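You operate a simulated robot arm through the tools that you are given. There is no shell and no other tool.

You run a simulated two-armed robot. Do the job below in one go: nothing can be reset, and whatever is moved stays where it is left.

Task
Pick up the white bottle from the middle shelf of the black cart with one hand, pass it to the other hand and put it on the top of the black cart. Set down upright: white bottle.

The check looks at the end state, three seconds after you hand in, the way a careful person would. Anything else that was tipped, shoved, dropped, spilled or broken makes it a failure.

Robot
Two 7-joint arms with two-finger parallel grippers on one trunk, on a base that moves. Base frame: it is fixed to the floor where the robot stands at the start and does not move with it; the origin is under the middle of the robot, x ahead of it, y to its left, z up. Lengths are in mm, angles in rad, forces in N, time in s.
The left shoulder is at the start at [50, 168, 1182], the right one opposite. With the tool pointing down near the work surface each hand reaches from about 100 to 520 mm from the robot's upright axis, wherever it stands, measured 20 degrees to its own side. Places, roughly: top of the black cart [800, 100, 1000]. Payload 1.57 kg a hand.
Tool frame (each hand has its own): the origin (TCP) lies between the finger pads and is the grasp point; the fingertips stand 30 mm ahead of it; z points along the fingers, y is the line along which they close. Largest opening 80 mm; finger width 17, thickness 12; the body of the gripper, 40 by 82 mm, starts 80 mm behind the TCP.
Orientation is told as [roll, pitch, yaw] about the base's x, y, z axes, in that order, counted from this pose: with the fingers straight down and closing along the base's y, the tool's x points along the base's -x, its y along +y and its z along -z.

Tools
- The arms move only by the tool move_arm. It takes "left_plan", "right_plan" or both (then of equal length, played together; a hand with none holds still); each is a list of rows, each a list of 6 numbers: the shift along the base's x, y, z in units of 500 mm (1.0 is 500 mm), then the turn, a rotation vector about the base's x, y, z in units of 45 degrees (1.0 is 45 degrees). In form: [[x, y, z, rx, ry, rz], ...]. A call has 1 to 20 rows; each row is the pose to reach, as a shift and turn from the pose commanded when the call began. "left_jaw" and "right_jaw" are, for a hand that has rows, the gripper command, from -1 (shut) to 1 (fully open), values between in proportion, set as the call begins (left out, the last holds). A call with a number of a shift or a turn outside -1 to 1 is refused whole. Rows are played at 5 a second. More than 50 mm and 0.15 rad between two rows, or a gripper value outside its range, and nothing of the call is played. Where a pose cannot be reached the arm comes as near as it can. A force on the tool above 40 N (or 10 N above the force at the start of the call, whichever is more), or a blocked arm, ends the call early, and 0.2 s more pass. Each finger travels about 45 mm/s and halts on what it meets, pressing with about 25 N; the grip force reading is that of the motor and also rises with nothing between the fingers. The clock runs only during rows and for 0.2 s after the last one: add rows that repeat a pose to give the fingers time. It gives the time, the measured TCP pose, the force on the tool (base axes), the opening and the grip force at its end, in the units of the frame above (readings bear some noise), with the torque about the TCP (base axes, N m) and any sound that the robot's microphone picked up.
- Cameras (640 x 400 px; columns grow to the right, rows downward): "scene" is now at [123.6, 5, 1385.3]; the picture's right is [-0.05, -1.00, 0.00], its down [-0.59, 0.03, -0.81] and it looks along [0.81, -0.04, -0.59] (base axes); focal length 214 px, centre (320, 200). "left" rides on the left gripper at [72, 7, -122] in its tool frame; the picture's right is [-0.09, 1.00, 0.00], its down [-0.84, -0.08, -0.54] and it looks along [-0.54, -0.05, 0.84] (tool axes); focal length 238 px, centre (320, 200). "right" rides on the right gripper at [72, -7, -122] in its tool frame; the picture's right is [0.09, 1.00, 0.00], its down [-0.84, 0.08, -0.54] and it looks along [-0.54, 0.05, 0.84] (tool axes); focal length 238 px, centre (320, 200). There is no depth. A picture from a camera that has moved, and an enlarged one, comes with that camera's place and axes in the base frame and with its lens. The place of the scene camera against the robot may be out by one fixed shift of up to 12 mm in any direction.
- camera(camera): a new picture of that camera. It takes no simulated time.
- slide_trunk(by): slides the trunk up (or, below 0, down) by that many mm; the arms and the scene camera ride with it, the base frame stays. It gives what a move gives, with no picture.
- drive_base(legs): drives the robot by 1 to 6 legs, each [ahead, left, turn to the left] in mm, mm and rad, along the robot's own axes; the way and the turn of a leg run together, so that a leg with both is an arc; at most 1500 mm and 3.142 rad a leg. The arms and the cameras ride along, it lands a little off, and it stops where it bumps. It gives what a move gives.
- turn_head(pan, tilt): turns the head with the scene camera to pan (to the left, within 1.396 rad either way) and tilt (down, from -0.506 to 1.204), counted from straight ahead of the robot. It gives what a move gives.
- zoom(camera, box): a new picture of the part [left, top, right, bottom] of that camera's present view, enlarged. It takes no simulated time.
- sign_off(): hands the job in; it is judged then, once.

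Nothing tells you exact positions but the pictures and the camera data. Unless the task says otherwise, let go and move clear before handing in.

The tools are called by a JSON object that holds its "name" and its "arguments". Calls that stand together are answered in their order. move_arm: Moves the arms, as the interface text tells. Its arguments: {"type":"object","properties":{"left_plan":{"type":"array","items":{"type":"array","items":{"type":"number"}}},"left_jaw":{"type":"number"},"right_plan":{"type":"array","items":{"type":"array","items":{"type":"number"}}},"right_jaw":{"type":"number"}},"required":[]} The other tools are called the same way: slide_trunk (by) moves the trunk up or down; drive_base (legs) drives the base; turn_head (pan, tilt) turns the head that bears the scene camera; camera (camera) takes a picture; zoom (camera, box) takes an enlarged picture of a part of a camera's view; sign_off () hands the job in.

At the start:

```text
time_s: 0.0
left_tcp_pos: [319.5, 137.4, 1280.9]
left_ee_rot: [-0.001, 0.0, 0.002]
left_wrist_force: [-0.3, 0.1, 1.0]
left_moment: [-0.02, -0.03, 0.01]
left_finger_gap: 80.0
left_grip_force: 0.1
right_tcp_pos: [372.2, -173.4, 1243.0]
right_ee_rot: [0.0, 0.001, -0.004]
right_wrist_force: [0.2, 0.1, -0.1]
right_moment: [-0.01, 0.0, 0.04]
right_finger_gap: 80.3
right_grip_force: 0.0
trunk travel left (down, up): [-350.0, 93.0]
robot x, y, heading: [0.4, 2.0, -0.003]
head pan, tilt (commanded): [-0.049, 0.63]
```

scene: 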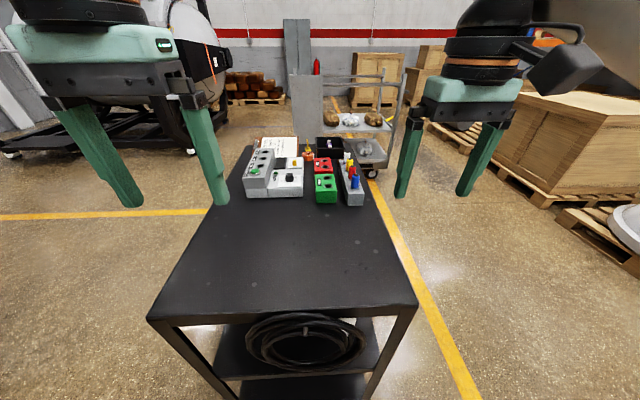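
right: 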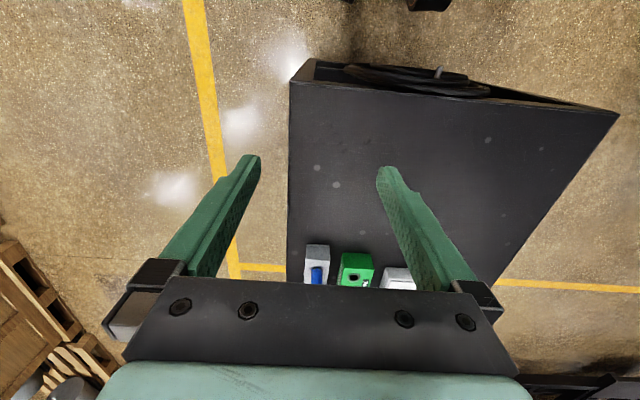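
left: 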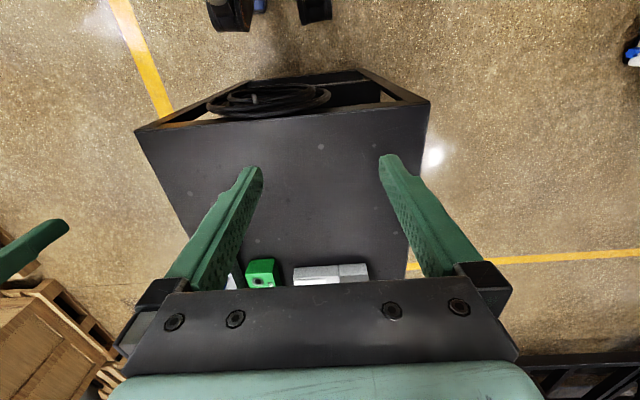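

I see the black cart ahead, with connector boxes at the far end of its top and a coiled cable on the shelf below; the bottle isn't visible yet. I'll look closer at the cart and tilt the head down.

{"name": "zoom", "arguments": {"camera": "scene", "box": [140, 280, 440, 400]}}

{"name": "zoom", "arguments": {"camera": "left", "box": [120, 50, 440, 250]}}

{"name": "zoom", "arguments": {"camera": "scene", "box": [200, 100, 420, 237]}}

```text
2.13 times, centred on (290, 340) of scene
camera zoom: at [123.6, 5.0, 1385.3], right [-0.05, -1.0, 0.0], down [-0.59, 0.03, -0.81], along [0.81, -0.04, -0.59], focal length 458 px, centre (384, -99)
```

zoom: 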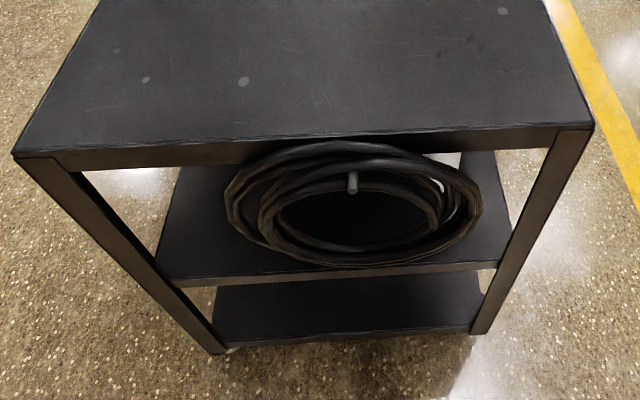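

```text
2.00 times, centred on (280, 150) of left
camera zoom: at [247.2, 142.9, 1403.1], right [0.09, 1.0, 0.0], down [0.84, -0.08, 0.54], along [0.54, -0.05, -0.84], focal length 477 px, centre (400, 300)
```

zoom: 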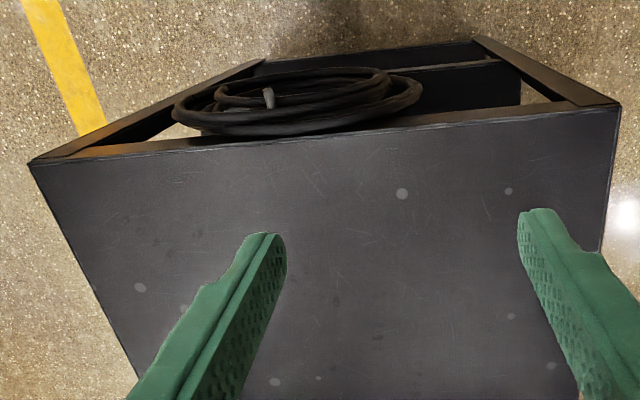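

```text
2.91 times, centred on (310, 168) of scene
camera zoom: at [123.6, 5.0, 1385.3], right [-0.05, -1.0, 0.0], down [-0.59, 0.03, -0.81], along [0.81, -0.04, -0.59], focal length 624 px, centre (349, 292)
```

zoom: 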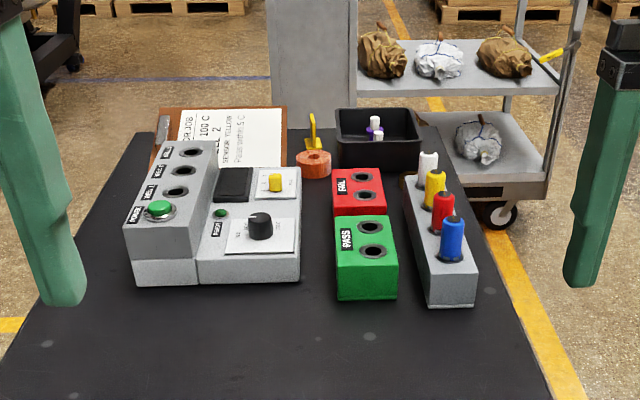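

The cart top's front edge seems to be at about x=350, z≈948, and something whitish is behind the cable coil on the middle shelf toward the right side (y≈-110). I'll look around before backing off for a lower view.

{"name": "turn_head", "arguments": {"pan": -1.3, "tilt": 0.6}}

{"name": "camera", "arguments": {"camera": "scene"}}

{"name": "turn_head", "arguments": {"pan": 1.3, "tilt": 0.6}}

{"name": "camera", "arguments": {"camera": "scene"}}

{"name": "turn_head", "arguments": {"pan": 0.0, "tilt": 0.9}}

{"name": "camera", "arguments": {"camera": "scene"}}

```text
time_s: 1.4
left_tcp_pos: [318.7, 138.1, 1279.5]
left_ee_rot: [-0.001, -0.001, -0.001]
left_wrist_force: [0.2, -0.1, -0.9]
left_moment: [0.0, 0.03, -0.05]
left_finger_gap: 80.1
left_grip_force: 0.1
right_tcp_pos: [372.5, -174.7, 1241.7]
right_ee_rot: [0.001, 0.0, -0.005]
right_wrist_force: [0.7, 0.4, -0.2]
right_moment: [0.01, 0.01, -0.02]
right_finger_gap: 80.1
right_grip_force: 0.1
trunk travel left (down, up): [-350.0, 93.0]
robot x, y, heading: [-1.2, 1.6, -0.0]
head pan, tilt (commanded): [-1.3, 0.6]
```

```text
taken
camera scene: at [60.0, -75.9, 1388.0], right [-0.96, -0.27, 0.0], down [-0.15, 0.54, -0.83], along [0.22, -0.8, -0.56], focal length 214 px, centre (320, 200)
```

scene: 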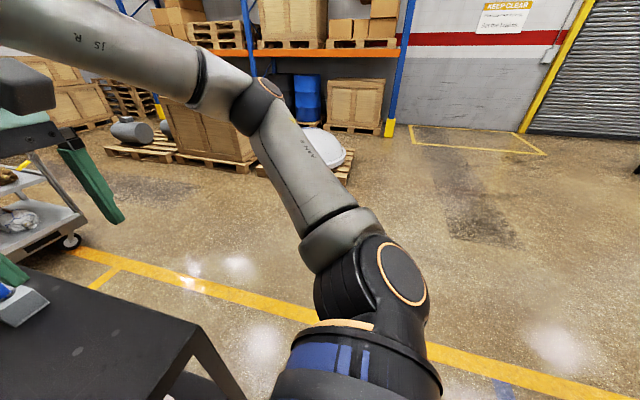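

```text
time_s: 3.8
left_tcp_pos: [319.4, 137.1, 1279.3]
left_ee_rot: [0.0, -0.001, 0.001]
left_wrist_force: [0.1, 0.4, 0.6]
left_moment: [0.0, 0.0, 0.0]
left_finger_gap: 80.3
left_grip_force: 0.0
right_tcp_pos: [371.6, -174.0, 1243.5]
right_ee_rot: [0.002, -0.001, -0.003]
right_wrist_force: [0.0, -0.1, 0.0]
right_moment: [-0.03, -0.03, -0.03]
right_finger_gap: 80.1
right_grip_force: 0.1
trunk travel left (down, up): [-350.0, 93.0]
robot x, y, heading: [8.3, 4.2, -0.007]
head pan, tilt (commanded): [1.3, 0.6]
```

```text
taken
camera scene: at [60.0, 94.5, 1388.0], right [0.96, -0.27, 0.0], down [-0.15, -0.54, -0.83], along [0.22, 0.8, -0.56], focal length 214 px, centre (320, 200)
```

scene: 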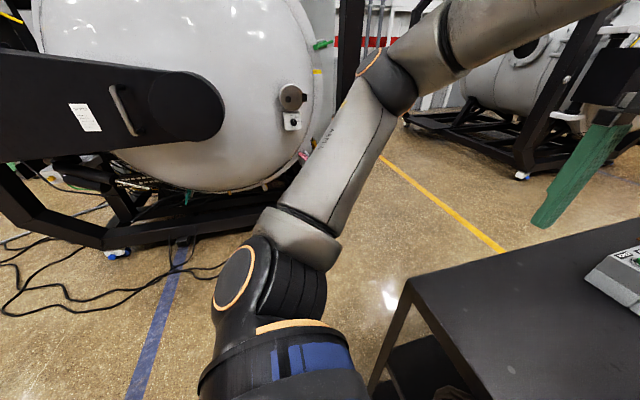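

```text
time_s: 5.2
left_tcp_pos: [320.0, 137.1, 1280.5]
left_ee_rot: [0.002, 0.0, 0.001]
left_wrist_force: [-0.1, 0.7, -0.5]
left_moment: [0.04, -0.02, 0.0]
left_finger_gap: 79.9
left_grip_force: 0.0
right_tcp_pos: [372.0, -173.8, 1242.1]
right_ee_rot: [0.002, 0.001, -0.004]
right_wrist_force: [-0.5, -0.1, -0.3]
right_moment: [-0.04, 0.02, -0.01]
right_finger_gap: 80.4
right_grip_force: 0.0
trunk travel left (down, up): [-350.0, 93.0]
robot x, y, heading: [-2.2, 8.0, -0.004]
head pan, tilt (commanded): [0.0, 0.901]
```

```text
taken
camera scene: at [111.8, 9.3, 1363.2], right [0.0, -1.0, 0.0], down [-0.78, 0.0, -0.62], along [0.62, 0.0, -0.78], focal length 214 px, centre (320, 200)
```

scene: 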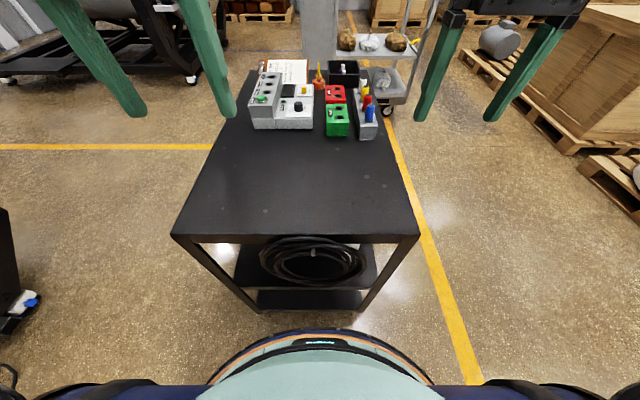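

The right side is open floor and the left has a machine. I'll back straight off, then lower the trunk to see into the middle shelf.

{"name": "drive_base", "arguments": {"legs": [[-400, 0, 0]]}}

{"name": "slide_trunk", "arguments": {"by": -340}}

{"name": "turn_head", "arguments": {"pan": 0.0, "tilt": 0.5}}

{"name": "camera", "arguments": {"camera": "scene"}}

```text
time_s: 7.8
left_tcp_pos: [-86.2, 137.0, 1280.0]
left_ee_rot: [-0.001, 0.001, -0.002]
left_wrist_force: [-0.2, 0.7, -0.3]
left_moment: [-0.03, -0.03, -0.03]
left_finger_gap: 80.0
left_grip_force: 0.0
right_tcp_pos: [-33.0, -173.9, 1243.4]
right_ee_rot: [0.002, -0.002, -0.006]
right_wrist_force: [0.1, 0.5, -0.4]
right_moment: [-0.02, -0.02, 0.01]
right_finger_gap: 79.9
right_grip_force: 0.0
trunk travel left (down, up): [-350.0, 93.0]
robot x, y, heading: [-406.2, -3.1, 0.002]
head pan, tilt (commanded): [0.0, 0.901]
```

```text
time_s: 11.1
left_tcp_pos: [-84.7, 136.7, 940.1]
left_ee_rot: [0.0, 0.0, -0.002]
left_wrist_force: [0.5, -1.1, -0.1]
left_moment: [0.0, 0.04, 0.0]
left_finger_gap: 80.0
left_grip_force: 0.1
right_tcp_pos: [-32.7, -175.3, 902.7]
right_ee_rot: [0.002, 0.001, -0.005]
right_wrist_force: [0.0, 0.3, -0.1]
right_moment: [0.01, -0.02, 0.02]
right_finger_gap: 80.1
right_grip_force: 0.1
trunk travel left (down, up): [-10.0, 433.0]
robot x, y, heading: [-411.7, 2.7, -0.001]
head pan, tilt (commanded): [0.0, 0.901]
```

```text
time_s: 11.9
left_tcp_pos: [-84.3, 136.3, 939.6]
left_ee_rot: [0.001, 0.0, -0.002]
left_wrist_force: [-0.1, 0.0, 0.0]
left_moment: [-0.01, 0.0, -0.04]
left_finger_gap: 80.1
left_grip_force: 0.1
right_tcp_pos: [-33.4, -174.7, 902.4]
right_ee_rot: [0.002, 0.0, -0.005]
right_wrist_force: [1.2, -0.5, -0.1]
right_moment: [0.0, -0.02, -0.03]
right_finger_gap: 80.0
right_grip_force: 0.1
trunk travel left (down, up): [-10.0, 433.0]
robot x, y, heading: [-407.0, -1.6, -0.006]
head pan, tilt (commanded): [0.0, 0.499]
```

```text
taken
camera scene: at [-277.2, 9.4, 1057.0], right [0.0, -1.0, 0.0], down [-0.48, 0.0, -0.88], along [0.88, 0.0, -0.48], focal length 214 px, centre (320, 200)
```

scene: 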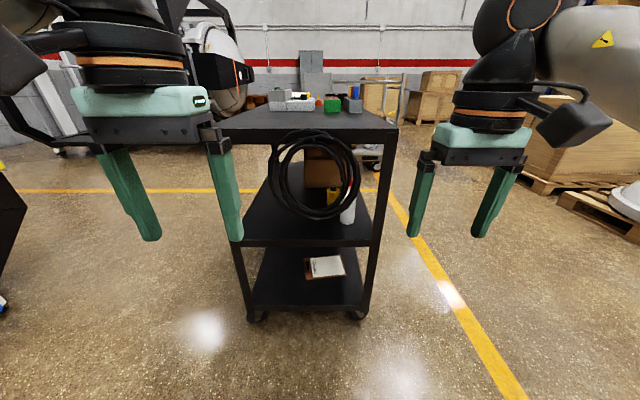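

{"name": "zoom", "arguments": {"camera": "scene", "box": [200, 80, 420, 218]}}

{"name": "zoom", "arguments": {"camera": "scene", "box": [240, 120, 400, 250]}}

```text
2.90 times, centred on (310, 149) of scene
camera zoom: at [-277.2, 9.4, 1057.0], right [0.0, -1.0, 0.0], down [-0.48, 0.0, -0.88], along [0.88, 0.0, -0.48], focal length 622 px, centre (349, 348)
```

zoom: 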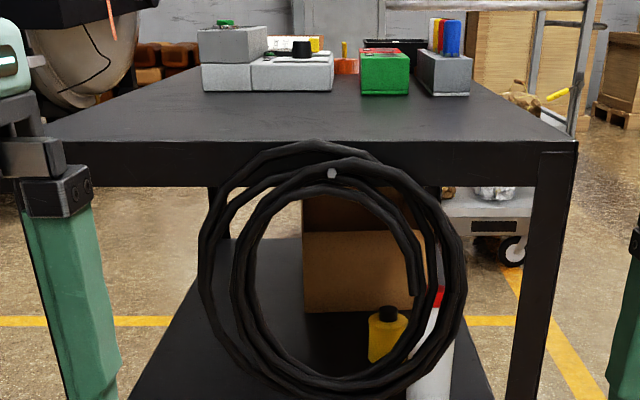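

```text
3.08 times, centred on (320, 185) of scene
camera zoom: at [-277.2, 9.4, 1057.0], right [0.0, -1.0, 0.0], down [-0.48, 0.0, -0.88], along [0.88, 0.0, -0.48], focal length 660 px, centre (320, 246)
```

zoom: 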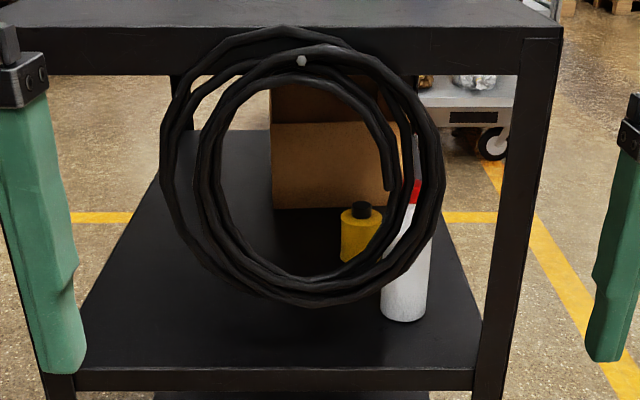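

The coil hangs from a peg on the cart's front; behind it on the middle shelf (z≈547) stand a cardboard box, a yellow bottle, and the white bottle near (470, -105), about 65 mm wide. The right side of the cart is open, so I'll drive around to face it from there (facing +y).

{"name": "drive_base", "arguments": {"legs": [[0, -950, 0], [860, 0, 0], [0, 0, 1.571]]}}

{"name": "camera", "arguments": {"camera": "scene"}}

```text
time_s: 28.6
left_tcp_pos: [321.5, -638.6, 940.5]
left_ee_rot: [-0.001, -0.001, 1.55]
left_wrist_force: [-0.1, 0.0, -0.1]
left_moment: [0.03, -0.02, 0.01]
left_finger_gap: 79.8
left_grip_force: 0.0
right_tcp_pos: [634.4, -593.3, 902.8]
right_ee_rot: [0.001, 0.001, 1.547]
right_wrist_force: [0.0, -0.8, -0.3]
right_moment: [0.02, 0.0, 0.04]
right_finger_gap: 80.2
right_grip_force: 0.1
trunk travel left (down, up): [-10.0, 433.0]
robot x, y, heading: [450.1, -961.6, 1.551]
head pan, tilt (commanded): [0.0, 0.499]
```

```text
taken
camera scene: at [451.1, -820.7, 1057.1], right [1.0, -0.02, 0.0], down [-0.01, -0.48, -0.88], along [0.02, 0.88, -0.48], focal length 214 px, centre (320, 200)
```

scene: 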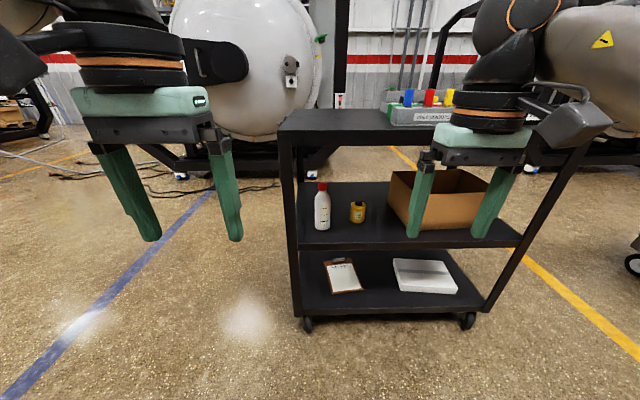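

{"name": "zoom", "arguments": {"camera": "scene", "box": [270, 150, 430, 250]}}

{"name": "zoom", "arguments": {"camera": "scene", "box": [260, 90, 580, 290]}}

{"name": "zoom", "arguments": {"camera": "scene", "box": [296, 170, 376, 240]}}

```text
4.00 times, centred on (350, 200) of scene
camera zoom: at [451.1, -820.7, 1057.1], right [1.0, -0.02, 0.0], down [-0.01, -0.48, -0.88], along [0.02, 0.88, -0.48], focal length 858 px, centre (200, 200)
```

zoom: 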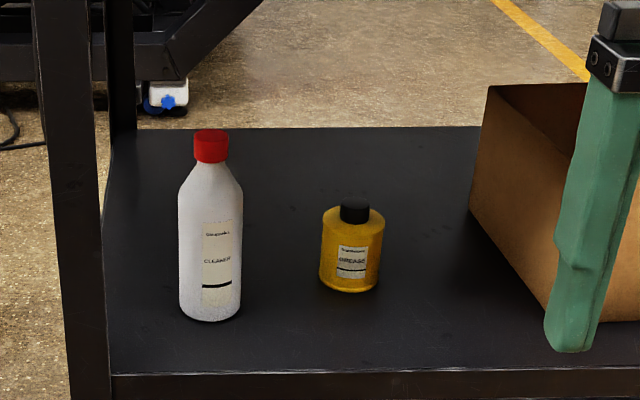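

```text
2.00 times, centred on (420, 190) of scene
camera zoom: at [451.1, -820.7, 1057.1], right [1.0, -0.02, 0.0], down [-0.01, -0.48, -0.88], along [0.02, 0.88, -0.48], focal length 429 px, centre (120, 220)
```

zoom: 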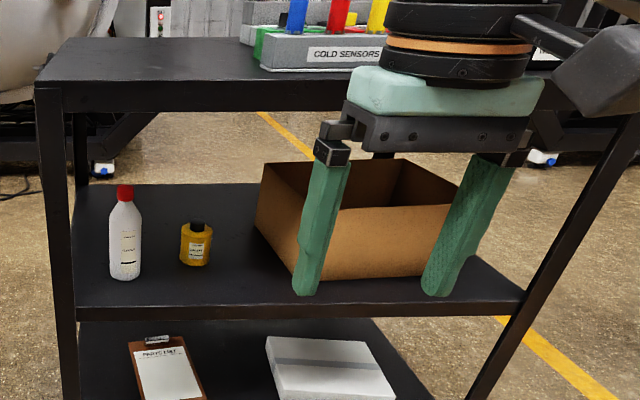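

```text
5.71 times, centred on (336, 205) of scene
camera zoom: at [451.1, -820.7, 1057.1], right [1.0, -0.02, 0.0], down [-0.01, -0.48, -0.88], along [0.02, 0.88, -0.48], focal length 1226 px, centre (229, 171)
```

zoom: 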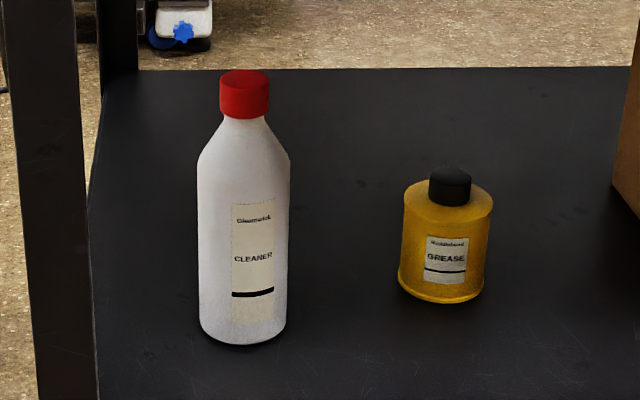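

The white CLEANER bottle with red cap is clear now: about at (477, -104), ~63 mm wide, roughly 190 mm tall, with the yellow grease bottle to its right. I'll calibrate the scene camera against the fingertips, then plan the approach.

{"name": "zoom", "arguments": {"camera": "scene", "box": [90, 190, 250, 250]}}

{"name": "zoom", "arguments": {"camera": "scene", "box": [390, 190, 550, 250]}}

{"name": "camera", "arguments": {"camera": "left"}}

{"name": "camera", "arguments": {"camera": "right"}}

```text
4.00 times, centred on (170, 220) of scene
camera zoom: at [451.1, -820.7, 1057.1], right [1.0, -0.02, 0.0], down [-0.01, -0.48, -0.88], along [0.02, 0.88, -0.48], focal length 858 px, centre (920, 120)
```

zoom: 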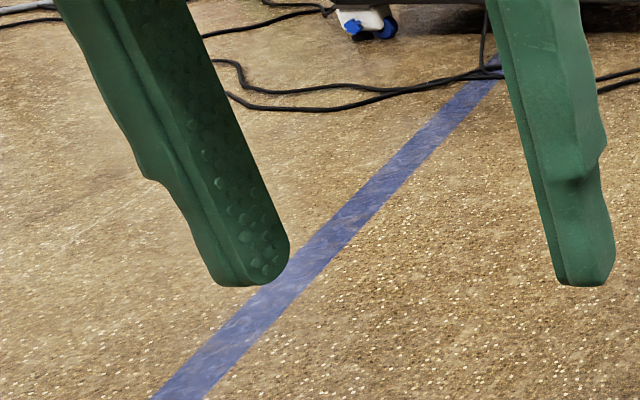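

```text
4.00 times, centred on (470, 220) of scene
camera zoom: at [451.1, -820.7, 1057.1], right [1.0, -0.02, 0.0], down [-0.01, -0.48, -0.88], along [0.02, 0.88, -0.48], focal length 858 px, centre (-280, 120)
```

zoom: 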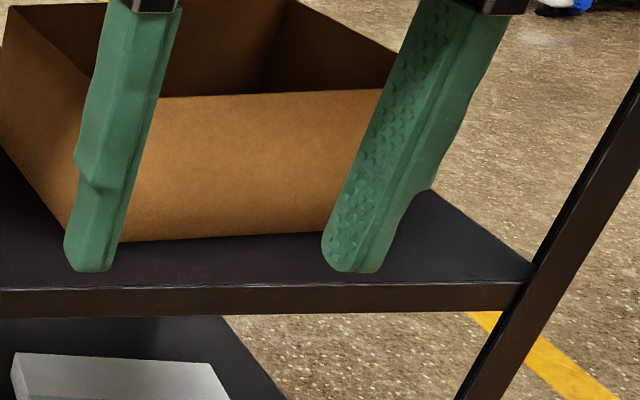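

```text
taken
camera left: at [313.0, -711.7, 1063.1], right [-0.99, 0.11, 0.0], down [0.1, 0.84, 0.54], along [0.06, 0.54, -0.84], focal length 238 px, centre (320, 200)
```

left: 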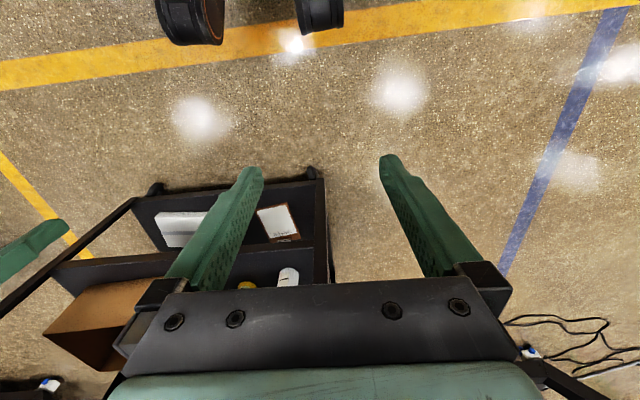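

```text
taken
camera right: at [639.5, -664.6, 1024.6], right [-1.0, -0.07, 0.0], down [-0.06, 0.84, 0.54], along [-0.04, 0.54, -0.84], focal length 238 px, centre (320, 200)
```

right: 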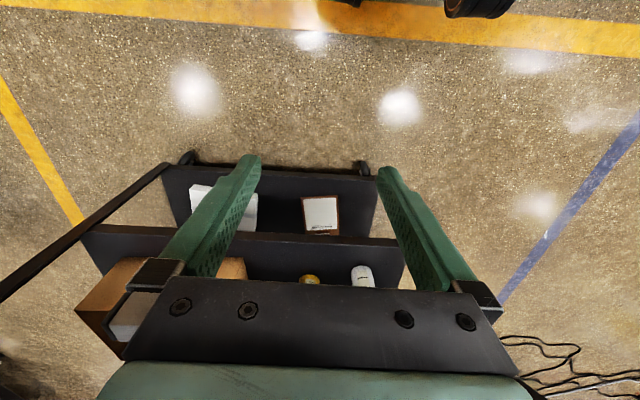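

The fingertip check says the scene camera is out by only a few mm. I'll zoom with both wrist cameras on the bottle to triangulate it more reliably.

{"name": "zoom", "arguments": {"camera": "right", "box": [260, 200, 420, 300]}}

{"name": "zoom", "arguments": {"camera": "left", "box": [220, 180, 380, 300]}}

```text
4.00 times, centred on (340, 250) of right
camera zoom: at [639.5, -664.6, 1024.6], right [-1.0, -0.07, 0.0], down [-0.06, 0.84, 0.54], along [-0.04, 0.54, -0.84], focal length 953 px, centre (240, 0)
```

zoom: 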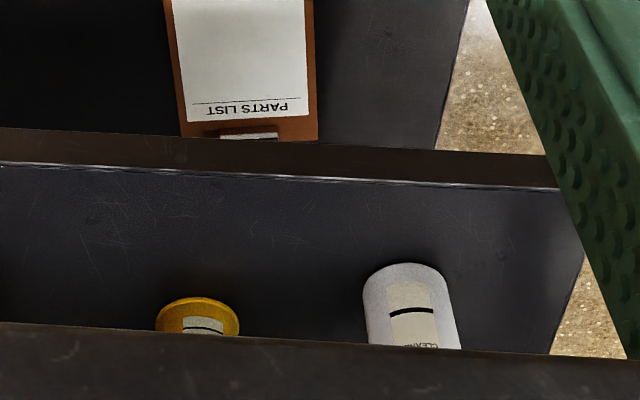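

```text
3.33 times, centred on (300, 240) of left
camera zoom: at [313.0, -711.7, 1063.1], right [-0.99, 0.11, 0.0], down [0.1, 0.84, 0.54], along [0.06, 0.54, -0.84], focal length 794 px, centre (387, 67)
```

zoom: 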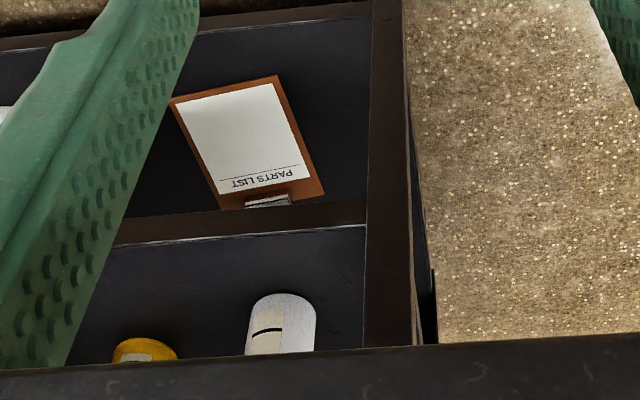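

The bottle is at about (479, -99) with base z≈541, diameter ~62 mm, top ≈732; the grease bottle is ~90 mm to its right. From a safe distance I'll pitch the right hand so its fingers point toward the cart, 30° below horizontal, to test the pick pose (this also keeps the wrist camera off the shelf).

{"name": "move_arm", "arguments": {"right_plan": [[0, 0.025, -0.05, 0.125, 0, 0], [0, 0.05, -0.1, 0.25, 0, 0], [0, 0.075, -0.15, 0.375, 0, 0], [0, 0.1, -0.2, 0.5, 0, 0], [0, 0.125, -0.25, 0.625, 0, 0], [0, 0.15, -0.3, 0.75, 0, 0], [0, 0.175, -0.35, 0.875, 0, 0], [0, 0.2, -0.4, 1.0, 0, 0]], "right_jaw": 1}}

{"name": "camera", "arguments": {"camera": "scene"}}

```text
time_s: 30.4
left_tcp_pos: [322.2, -638.3, 940.8]
left_ee_rot: [0.001, 0.001, 1.55]
left_wrist_force: [-0.4, -0.7, 0.0]
left_moment: [0.0, 0.04, -0.02]
left_finger_gap: 79.9
left_grip_force: 0.0
right_tcp_pos: [633.1, -492.8, 704.3]
right_ee_rot: [0.026, -0.788, 1.537]
right_wrist_force: [-0.5, 0.0, 0.0]
right_moment: [-0.02, 0.01, -0.03]
right_finger_gap: 79.8
right_grip_force: 0.2
trunk travel left (down, up): [-10.0, 433.0]
robot x, y, heading: [453.8, -960.4, 1.548]
head pan, tilt (commanded): [0.0, 0.499]
```

```text
taken
camera scene: at [451.1, -820.7, 1057.1], right [1.0, -0.02, 0.0], down [-0.01, -0.48, -0.88], along [0.02, 0.88, -0.48], focal length 214 px, centre (320, 200)
```

scene: 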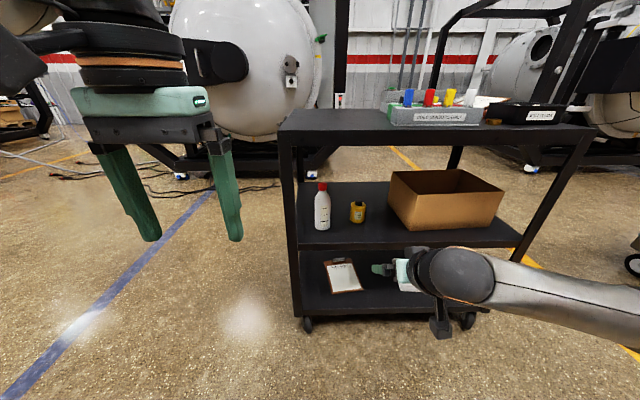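

The right hand reached the tilted pose fine. I'll finish the pitch to 60° and lower it to near grasp height.

{"name": "move_arm", "arguments": {"right_plan": [[0, 0.02, -0.04, 0.09, 0, 0], [0, 0.04, -0.08, 0.18, 0, 0], [0, 0.06, -0.12, 0.27, 0, 0], [0, 0.08, -0.15, 0.333, 0, 0]], "right_jaw": 1}}

{"name": "camera", "arguments": {"camera": "scene"}}

{"name": "camera", "arguments": {"camera": "right"}}

```text
time_s: 31.4
left_tcp_pos: [321.5, -639.2, 940.9]
left_ee_rot: [0.0, 0.001, 1.551]
left_wrist_force: [-0.2, 0.2, -0.6]
left_moment: [0.0, 0.0, 0.0]
left_finger_gap: 80.2
left_grip_force: 0.0
right_tcp_pos: [634.2, -462.7, 643.3]
right_ee_rot: [0.04, -1.0, 1.524]
right_wrist_force: [0.5, -0.1, -0.2]
right_moment: [0.0, -0.01, 0.01]
right_finger_gap: 80.0
right_grip_force: 0.0
right hand out of reach, approached as far as the arm can: row 4
trunk travel left (down, up): [-10.0, 433.0]
robot x, y, heading: [450.8, -958.3, 1.546]
head pan, tilt (commanded): [0.0, 0.499]
```

```text
taken
camera scene: at [451.1, -820.7, 1057.1], right [1.0, -0.02, 0.0], down [-0.01, -0.48, -0.88], along [0.02, 0.88, -0.48], focal length 214 px, centre (320, 200)
```

scene: 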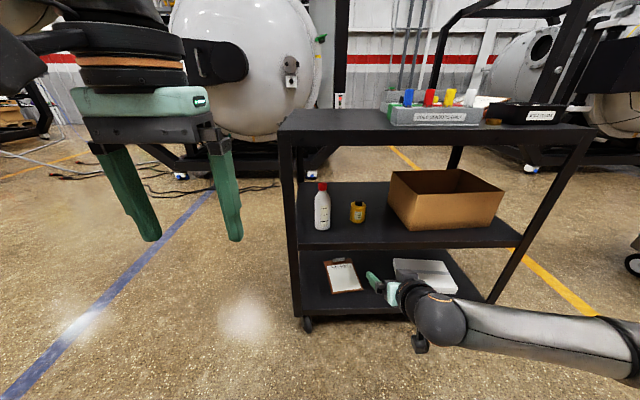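

```text
taken
camera right: at [639.4, -604.5, 648.4], right [-1.0, -0.04, -0.06], down [-0.06, 0.0, 1.0], along [-0.04, 1.0, 0.0], focal length 238 px, centre (320, 200)
```

right: 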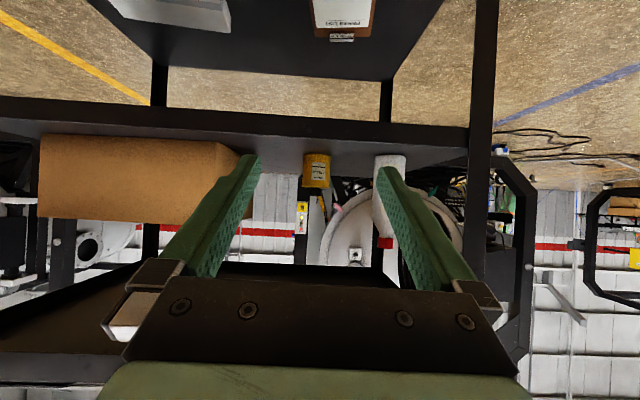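

The arm isn't at full extension here, so the limit is likely a wrist bend; reaching farther forward should relax it. I'll test extending forward (still well away from the cart).

{"name": "move_arm", "arguments": {"right_plan": [[0, 0.04, 0.0, 0, 0, 0], [0, 0.08, 0.0, 0, 0, 0], [0, 0.12, 0.0, 0, 0, 0]], "right_jaw": 1}}

```text
time_s: 32.2
left_tcp_pos: [321.6, -639.3, 940.6]
left_ee_rot: [0.0, 0.0, 1.55]
left_wrist_force: [-0.3, 0.0, 0.7]
left_moment: [-0.01, -0.01, 0.02]
left_finger_gap: 80.0
left_grip_force: 0.0
right_tcp_pos: [634.1, -402.6, 643.4]
right_ee_rot: [0.045, -1.047, 1.521]
right_wrist_force: [-0.3, 0.3, 0.2]
right_moment: [0.02, 0.02, -0.03]
right_finger_gap: 79.8
right_grip_force: 0.1
trunk travel left (down, up): [-10.0, 433.0]
robot x, y, heading: [451.5, -960.5, 1.552]
head pan, tilt (commanded): [0.0, 0.499]
```

{"name": "move_arm", "arguments": {"right_plan": [[0, 0.03, -0.03, 0, 0, 0], [0, 0.06, -0.05, 0, 0, 0], [0, 0.1, -0.05, 0, 0, 0]], "right_jaw": 1}}

{"name": "camera", "arguments": {"camera": "scene"}}

{"name": "camera", "arguments": {"camera": "right"}}

```text
time_s: 33.0
left_tcp_pos: [320.8, -638.5, 939.9]
left_ee_rot: [0.0, -0.002, 1.55]
left_wrist_force: [-0.7, 0.0, 0.2]
left_moment: [0.0, 0.0, -0.01]
left_finger_gap: 80.1
left_grip_force: 0.0
right_tcp_pos: [634.4, -353.5, 617.7]
right_ee_rot: [0.043, -1.047, 1.521]
right_wrist_force: [0.3, -0.4, 0.3]
right_moment: [0.01, 0.02, -0.02]
right_finger_gap: 80.4
right_grip_force: 0.0
trunk travel left (down, up): [-10.0, 433.0]
robot x, y, heading: [451.7, -958.5, 1.556]
head pan, tilt (commanded): [0.0, 0.499]
```

```text
taken
camera scene: at [451.1, -820.7, 1057.1], right [1.0, -0.02, 0.0], down [-0.01, -0.48, -0.88], along [0.02, 0.88, -0.48], focal length 214 px, centre (320, 200)
```

scene: 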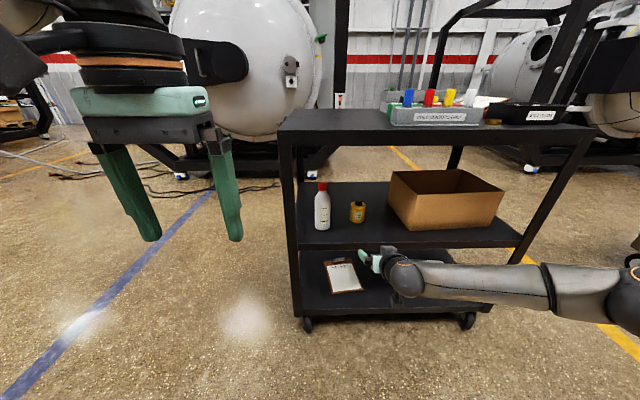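

```text
taken
camera right: at [639.6, -494.8, 616.4], right [-1.0, -0.04, -0.06], down [-0.06, -0.05, 1.0], along [-0.04, 1.0, 0.05], focal length 238 px, centre (320, 200)
```

right: 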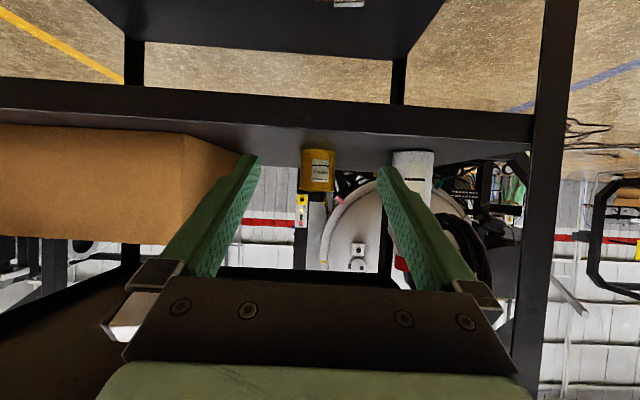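

The extended, 30°-down pose works at about 605 mm ahead and z≈618. I'll retract the hand ~90 mm, slide the base left so the hand lines up with the bottle's x (≈479), and check.

{"name": "move_arm", "arguments": {"right_plan": [[0, -0.05, 0.03, 0, 0, 0], [0, -0.1, 0.05, 0, 0, 0], [0, -0.14, 0.05, 0, 0, 0], [0, -0.18, 0.05, 0, 0, 0]], "right_jaw": 1}}

{"name": "drive_base", "arguments": {"legs": [[0, 155, 0.02]]}}

{"name": "camera", "arguments": {"camera": "right"}}

{"name": "camera", "arguments": {"camera": "scene"}}

```text
time_s: 34.0
left_tcp_pos: [321.6, -638.2, 938.8]
left_ee_rot: [0.001, -0.001, 1.549]
left_wrist_force: [0.3, -0.5, 0.0]
left_moment: [-0.01, 0.01, -0.04]
left_finger_gap: 80.0
left_grip_force: 0.1
right_tcp_pos: [635.8, -442.6, 643.0]
right_ee_rot: [0.042, -1.048, 1.522]
right_wrist_force: [-0.4, -0.3, -0.8]
right_moment: [0.01, 0.01, 0.01]
right_finger_gap: 79.9
right_grip_force: 0.1
trunk travel left (down, up): [-10.0, 433.0]
robot x, y, heading: [455.6, -957.0, 1.552]
head pan, tilt (commanded): [0.0, 0.499]
```

```text
time_s: 36.0
left_tcp_pos: [158.7, -640.3, 940.2]
left_ee_rot: [0.001, -0.001, 1.573]
left_wrist_force: [0.3, -0.2, 0.6]
left_moment: [-0.03, 0.0, 0.0]
left_finger_gap: 80.0
left_grip_force: 0.0
right_tcp_pos: [468.3, -437.4, 643.0]
right_ee_rot: [0.045, -1.046, 1.545]
right_wrist_force: [0.7, 0.2, 0.6]
right_moment: [0.0, -0.04, 0.01]
right_finger_gap: 80.2
right_grip_force: 0.0
trunk travel left (down, up): [-10.0, 433.0]
robot x, y, heading: [294.4, -959.4, 1.577]
head pan, tilt (commanded): [0.0, 0.499]
```

```text
taken
camera right: at [476.4, -578.6, 641.1], right [-1.0, -0.06, -0.06], down [-0.06, -0.05, 1.0], along [-0.06, 1.0, 0.05], focal length 238 px, centre (320, 200)
```

right: 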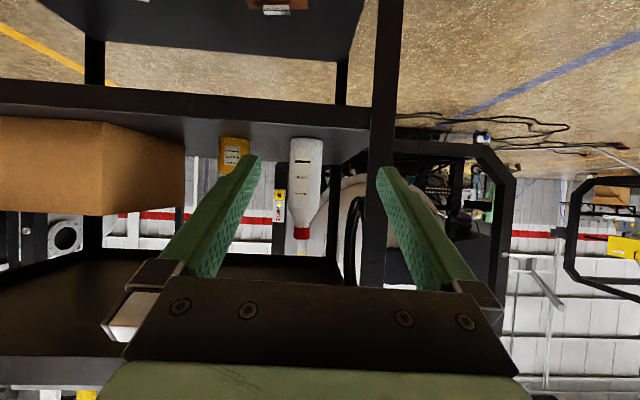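

```text
taken
camera scene: at [293.2, -819.0, 1057.1], right [1.0, 0.0, 0.0], down [0.0, -0.48, -0.88], along [0.0, 0.88, -0.48], focal length 214 px, centre (320, 200)
```

scene: 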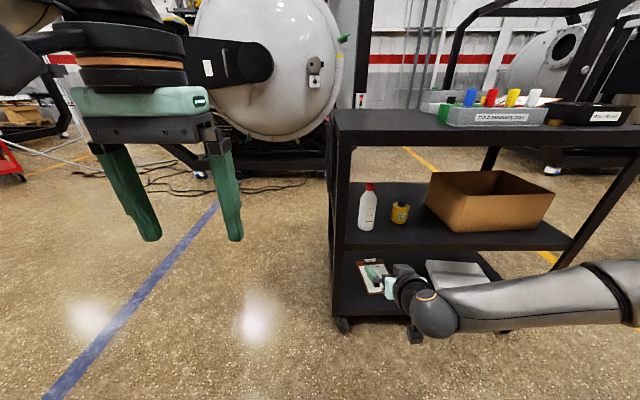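

The bottle sits at x≈479 by the wrist camera and the hand at 468; nothing is in the way. I'll nudge the hand +11 mm in x, level its closing axis, and drive ahead 215 mm so the fingertips end just inside the cart's edge.

{"name": "move_arm", "arguments": {"right_plan": [[0.012, 0, 0, 0, -0.012, 0], [0.022, 0, 0, 0, -0.023, 0]], "right_jaw": 1}}

{"name": "drive_base", "arguments": {"legs": [[215, 0, 0]]}}

{"name": "camera", "arguments": {"camera": "right"}}

{"name": "camera", "arguments": {"camera": "scene"}}

```text
time_s: 36.6
left_tcp_pos: [159.3, -640.4, 939.6]
left_ee_rot: [0.002, -0.001, 1.572]
left_wrist_force: [0.1, -0.8, 0.4]
left_moment: [0.01, -0.02, -0.02]
left_finger_gap: 80.1
left_grip_force: 0.1
right_tcp_pos: [479.2, -436.6, 642.1]
right_ee_rot: [0.009, -1.045, 1.574]
right_wrist_force: [-1.1, -0.3, -1.1]
right_moment: [-0.03, 0.01, -0.01]
right_finger_gap: 80.0
right_grip_force: 0.0
trunk travel left (down, up): [-10.0, 433.0]
robot x, y, heading: [299.5, -959.8, 1.577]
head pan, tilt (commanded): [0.0, 0.499]
```

```text
time_s: 38.3
left_tcp_pos: [158.3, -425.7, 940.1]
left_ee_rot: [0.0, 0.0, 1.572]
left_wrist_force: [-0.5, 0.8, 0.5]
left_moment: [-0.01, -0.04, 0.0]
left_finger_gap: 79.9
left_grip_force: 0.1
right_tcp_pos: [479.4, -221.2, 643.6]
right_ee_rot: [0.008, -1.048, 1.577]
right_wrist_force: [0.3, -0.4, -0.4]
right_moment: [0.02, -0.01, -0.02]
right_finger_gap: 80.1
right_grip_force: 0.1
trunk travel left (down, up): [-10.0, 433.0]
robot x, y, heading: [294.7, -744.7, 1.573]
head pan, tilt (commanded): [0.0, 0.499]
```

```text
taken
camera right: at [487.3, -363.6, 641.5], right [-1.0, -0.06, -0.08], down [-0.07, -0.05, 1.0], along [-0.06, 1.0, 0.05], focal length 238 px, centre (320, 200)
```

right: 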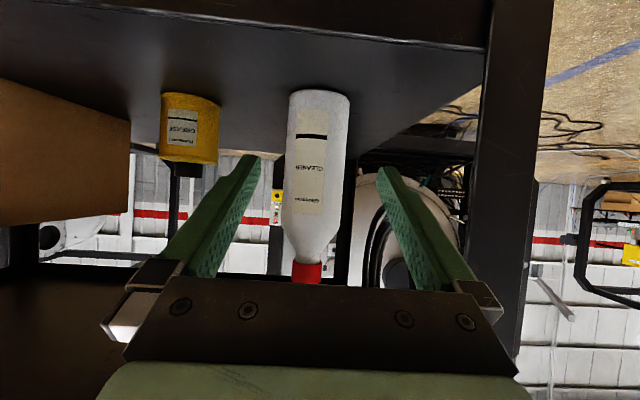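

```text
taken
camera scene: at [292.9, -604.0, 1057.1], right [1.0, 0.0, 0.0], down [0.0, -0.48, -0.88], along [0.0, 0.88, -0.48], focal length 214 px, centre (320, 200)
```

scene: 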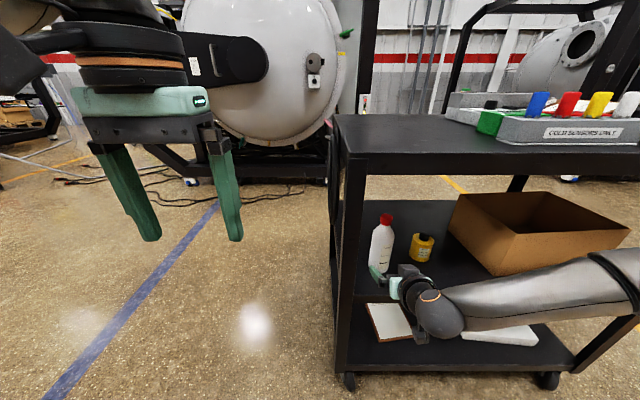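

The bottle is centred between the fingers. I'll zoom in to gauge the remaining distance precisely before inserting.

{"name": "zoom", "arguments": {"camera": "right", "box": [220, 70, 420, 295]}}

{"name": "zoom", "arguments": {"camera": "scene", "box": [340, 190, 480, 320]}}

```text
1.78 times, centred on (320, 182) of right
camera zoom: at [487.3, -363.6, 641.5], right [-1.0, -0.06, -0.08], down [-0.07, -0.05, 1.0], along [-0.06, 1.0, 0.05], focal length 424 px, centre (320, 231)
```

zoom: 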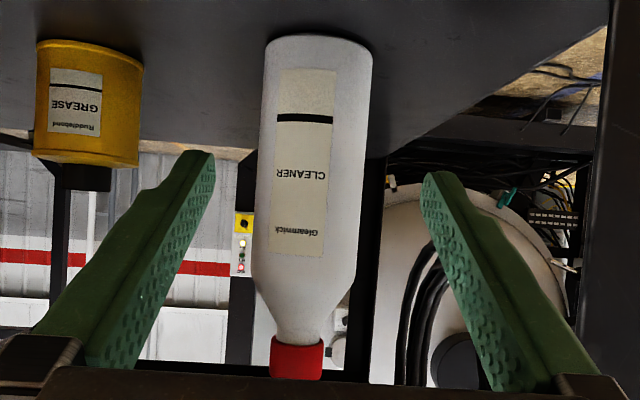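

```text
3.08 times, centred on (410, 255) of scene
camera zoom: at [292.9, -604.0, 1057.1], right [1.0, 0.0, 0.0], down [0.0, -0.48, -0.88], along [0.0, 0.88, -0.48], focal length 660 px, centre (43, 31)
```

zoom: 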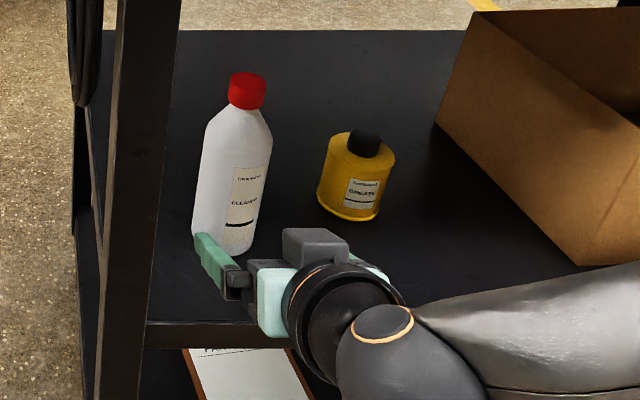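

The bottle's axis lines up with the hand at x≈479.5 and y≈-110. I'll drive 30 mm closer, then extend the arm gently to straddle the bottle at z≈625.

{"name": "drive_base", "arguments": {"legs": [[30, 0, 0]]}}

{"name": "move_arm", "arguments": {"right_plan": [[0, 0.012, -0.01, 0, 0, 0], [0, 0.024, -0.02, 0, 0, 0], [0, 0.036, -0.03, 0, 0, 0], [0, 0.05, -0.034, 0, 0, 0], [0, 0.064, -0.034, 0, 0, 0]], "right_jaw": 1}}

{"name": "camera", "arguments": {"camera": "right"}}

```text
time_s: 39.1
left_tcp_pos: [159.7, -394.9, 939.7]
left_ee_rot: [0.0, 0.0, 1.572]
left_wrist_force: [-0.5, 0.3, 0.5]
left_moment: [0.01, 0.03, -0.01]
left_finger_gap: 80.3
left_grip_force: 0.1
right_tcp_pos: [479.2, -192.4, 642.6]
right_ee_rot: [0.007, -1.046, 1.576]
right_wrist_force: [0.0, -0.7, 0.7]
right_moment: [-0.02, 0.01, 0.0]
right_finger_gap: 80.0
right_grip_force: 0.0
trunk travel left (down, up): [-10.0, 433.0]
robot x, y, heading: [299.5, -718.1, 1.578]
head pan, tilt (commanded): [0.0, 0.499]
```

```text
time_s: 40.3
left_tcp_pos: [158.4, -395.9, 940.3]
left_ee_rot: [0.0, 0.0, 1.572]
left_wrist_force: [1.0, 0.1, -0.5]
left_moment: [0.01, 0.02, 0.0]
left_finger_gap: 80.0
left_grip_force: 0.1
right_tcp_pos: [477.4, -158.9, 626.4]
right_ee_rot: [0.004, -1.043, 1.577]
right_wrist_force: [-0.3, 0.2, -0.1]
right_moment: [0.01, -0.02, 0.03]
right_finger_gap: 79.9
right_grip_force: 0.1
trunk travel left (down, up): [-10.0, 433.0]
robot x, y, heading: [294.6, -712.7, 1.568]
head pan, tilt (commanded): [0.0, 0.499]
```

```text
taken
camera right: at [486.1, -301.6, 625.9], right [-1.0, -0.06, -0.08], down [-0.08, -0.05, 1.0], along [-0.06, 1.0, 0.04], focal length 238 px, centre (320, 200)
```

right: 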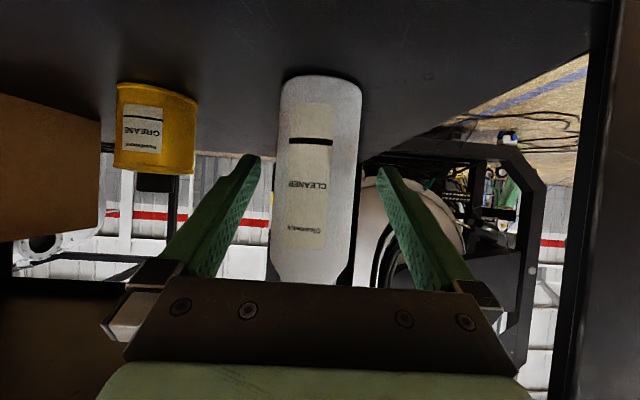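

{"name": "zoom", "arguments": {"camera": "right", "box": [220, 60, 420, 185]}}

```text
3.20 times, centred on (320, 122) of right
camera zoom: at [486.1, -301.6, 625.9], right [-1.0, -0.06, -0.08], down [-0.08, -0.05, 1.0], along [-0.06, 1.0, 0.04], focal length 763 px, centre (320, 448)
```

zoom: 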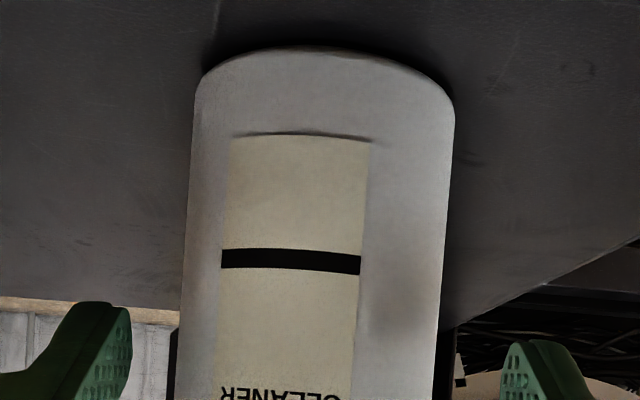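

The bottle is well centred; its axis is about y≈-113. I'll advance the last 46 mm with a 1.5 mm sideways trim, watching for contact force.

{"name": "move_arm", "arguments": {"right_plan": [[0.002, 0.016, 0, 0, 0, 0], [0.003, 0.032, 0, 0, 0, 0], [0.003, 0.048, 0, 0, 0, 0], [0.003, 0.064, 0, 0, 0, 0], [0.003, 0.08, 0, 0, 0, 0], [0.003, 0.092, 0, 0, 0, 0]], "right_jaw": 1}}

{"name": "camera", "arguments": {"camera": "right"}}

{"name": "zoom", "arguments": {"camera": "scene", "box": [340, 190, 480, 320]}}

```text
time_s: 41.7
left_tcp_pos: [158.6, -395.6, 940.5]
left_ee_rot: [0.0, -0.001, 1.573]
left_wrist_force: [-0.5, 0.1, 0.0]
left_moment: [-0.03, -0.02, 0.01]
left_finger_gap: 79.8
left_grip_force: 0.1
right_tcp_pos: [480.2, -113.2, 625.2]
right_ee_rot: [0.008, -1.045, 1.576]
right_wrist_force: [0.4, 0.1, 0.5]
right_moment: [0.01, 0.02, 0.0]
right_finger_gap: 79.8
right_grip_force: 0.1
trunk travel left (down, up): [-10.0, 433.0]
robot x, y, heading: [294.8, -715.2, 1.573]
head pan, tilt (commanded): [0.0, 0.499]
```

```text
taken
camera right: at [488.5, -255.6, 624.6], right [-1.0, -0.06, -0.08], down [-0.07, -0.05, 1.0], along [-0.06, 1.0, 0.05], focal length 238 px, centre (320, 200)
```

right: 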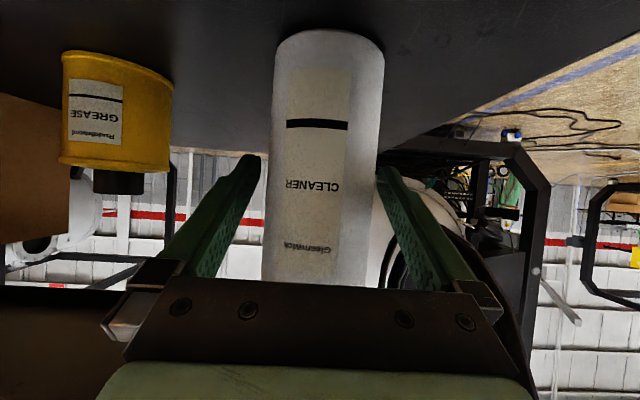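

```text
3.08 times, centred on (410, 255) of scene
camera zoom: at [292.8, -574.4, 1057.1], right [1.0, 0.0, 0.0], down [0.0, -0.48, -0.88], along [0.0, 0.88, -0.48], focal length 660 px, centre (43, 31)
```

zoom: 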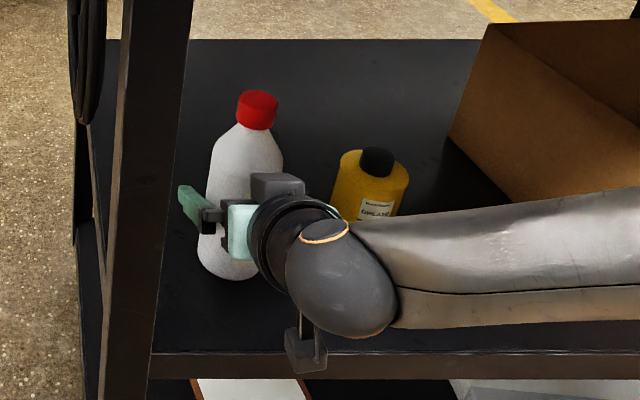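

The fingers straddle the bottle with its axis about at the TCP. Now I'll close the right gripper.

{"name": "move_arm", "arguments": {"right_plan": [[0, 0, 0, 0, 0, 0], [0, 0, 0, 0, 0, 0], [0, 0, 0, 0, 0, 0], [0, 0, 0, 0, 0, 0], [0, 0, 0, 0, 0, 0], [0, 0, 0, 0, 0, 0]], "right_jaw": -1}}

{"name": "camera", "arguments": {"camera": "right"}}

```text
time_s: 43.1
left_tcp_pos: [159.5, -395.2, 940.4]
left_ee_rot: [0.0, 0.0, 1.574]
left_wrist_force: [-0.1, -0.4, 0.3]
left_moment: [0.01, -0.02, 0.0]
left_finger_gap: 79.7
left_grip_force: 0.1
right_tcp_pos: [479.5, -113.8, 625.5]
right_ee_rot: [0.006, -1.046, 1.578]
right_wrist_force: [0.1, 0.5, -0.2]
right_moment: [0.0, -0.01, -0.02]
right_finger_gap: 61.8
right_grip_force: 25.0
trunk travel left (down, up): [-10.0, 433.0]
robot x, y, heading: [297.4, -712.6, 1.571]
head pan, tilt (commanded): [0.0, 0.499]
```

```text
taken
camera right: at [488.6, -255.6, 624.5], right [-1.0, -0.06, -0.08], down [-0.07, -0.05, 1.0], along [-0.06, 1.0, 0.05], focal length 238 px, centre (320, 200)
```

right: 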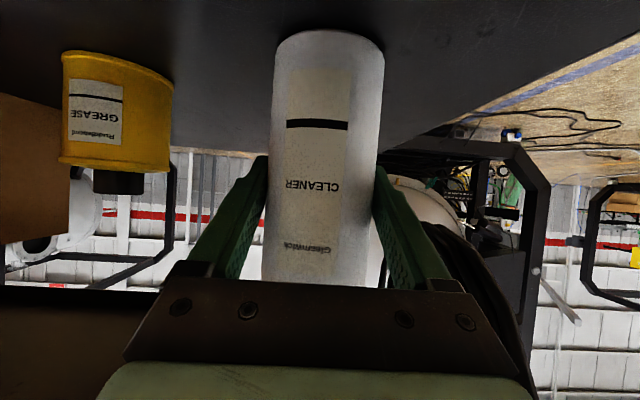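

Gripped: 61.8 mm gap, 25 N. I'll lift straight up 40 mm slowly.

{"name": "move_arm", "arguments": {"right_plan": [[0, 0, 0.01, 0, 0, 0], [0, 0, 0.025, 0, 0, 0], [0, 0, 0.04, 0, 0, 0], [0, 0, 0.055, 0, 0, 0], [0, 0, 0.07, 0, 0, 0], [0, 0, 0.08, 0, 0, 0], [0, 0, 0.08, 0, 0, 0]]}}

{"name": "camera", "arguments": {"camera": "right"}}

{"name": "camera", "arguments": {"camera": "scene"}}

```text
time_s: 44.7
left_tcp_pos: [158.8, -395.6, 939.6]
left_ee_rot: [-0.001, 0.0, 1.573]
left_wrist_force: [-0.1, 1.0, 0.1]
left_moment: [-0.03, 0.0, -0.02]
left_finger_gap: 80.0
left_grip_force: 0.1
right_tcp_pos: [479.1, -112.5, 666.1]
right_ee_rot: [0.007, -1.047, 1.578]
right_wrist_force: [0.2, 0.4, -3.6]
right_moment: [0.02, -0.03, 0.01]
right_finger_gap: 61.8
right_grip_force: 25.4
trunk travel left (down, up): [-10.0, 433.0]
robot x, y, heading: [297.4, -713.5, 1.575]
head pan, tilt (commanded): [0.0, 0.499]
```

```text
taken
camera right: at [488.5, -255.8, 664.3], right [-1.0, -0.06, -0.08], down [-0.07, -0.05, 1.0], along [-0.06, 1.0, 0.05], focal length 238 px, centre (320, 200)
```

right: 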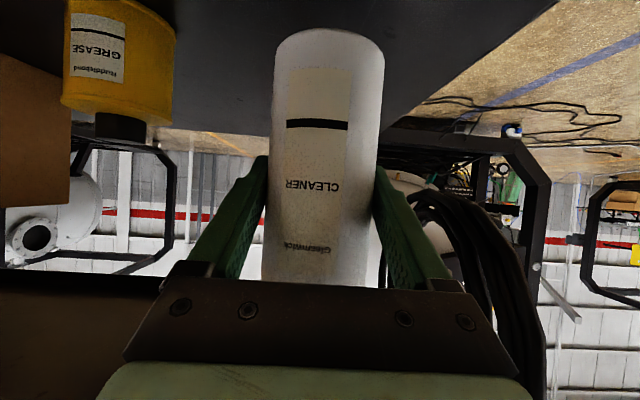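

```text
taken
camera scene: at [292.9, -574.1, 1057.0], right [1.0, 0.0, 0.0], down [0.0, -0.48, -0.88], along [0.0, 0.88, -0.48], focal length 214 px, centre (320, 200)
```

scene: 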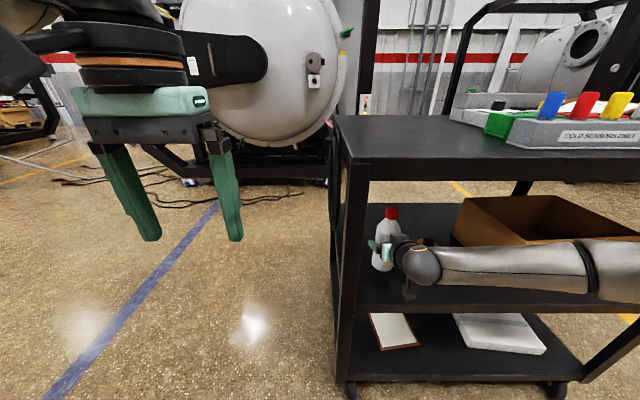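

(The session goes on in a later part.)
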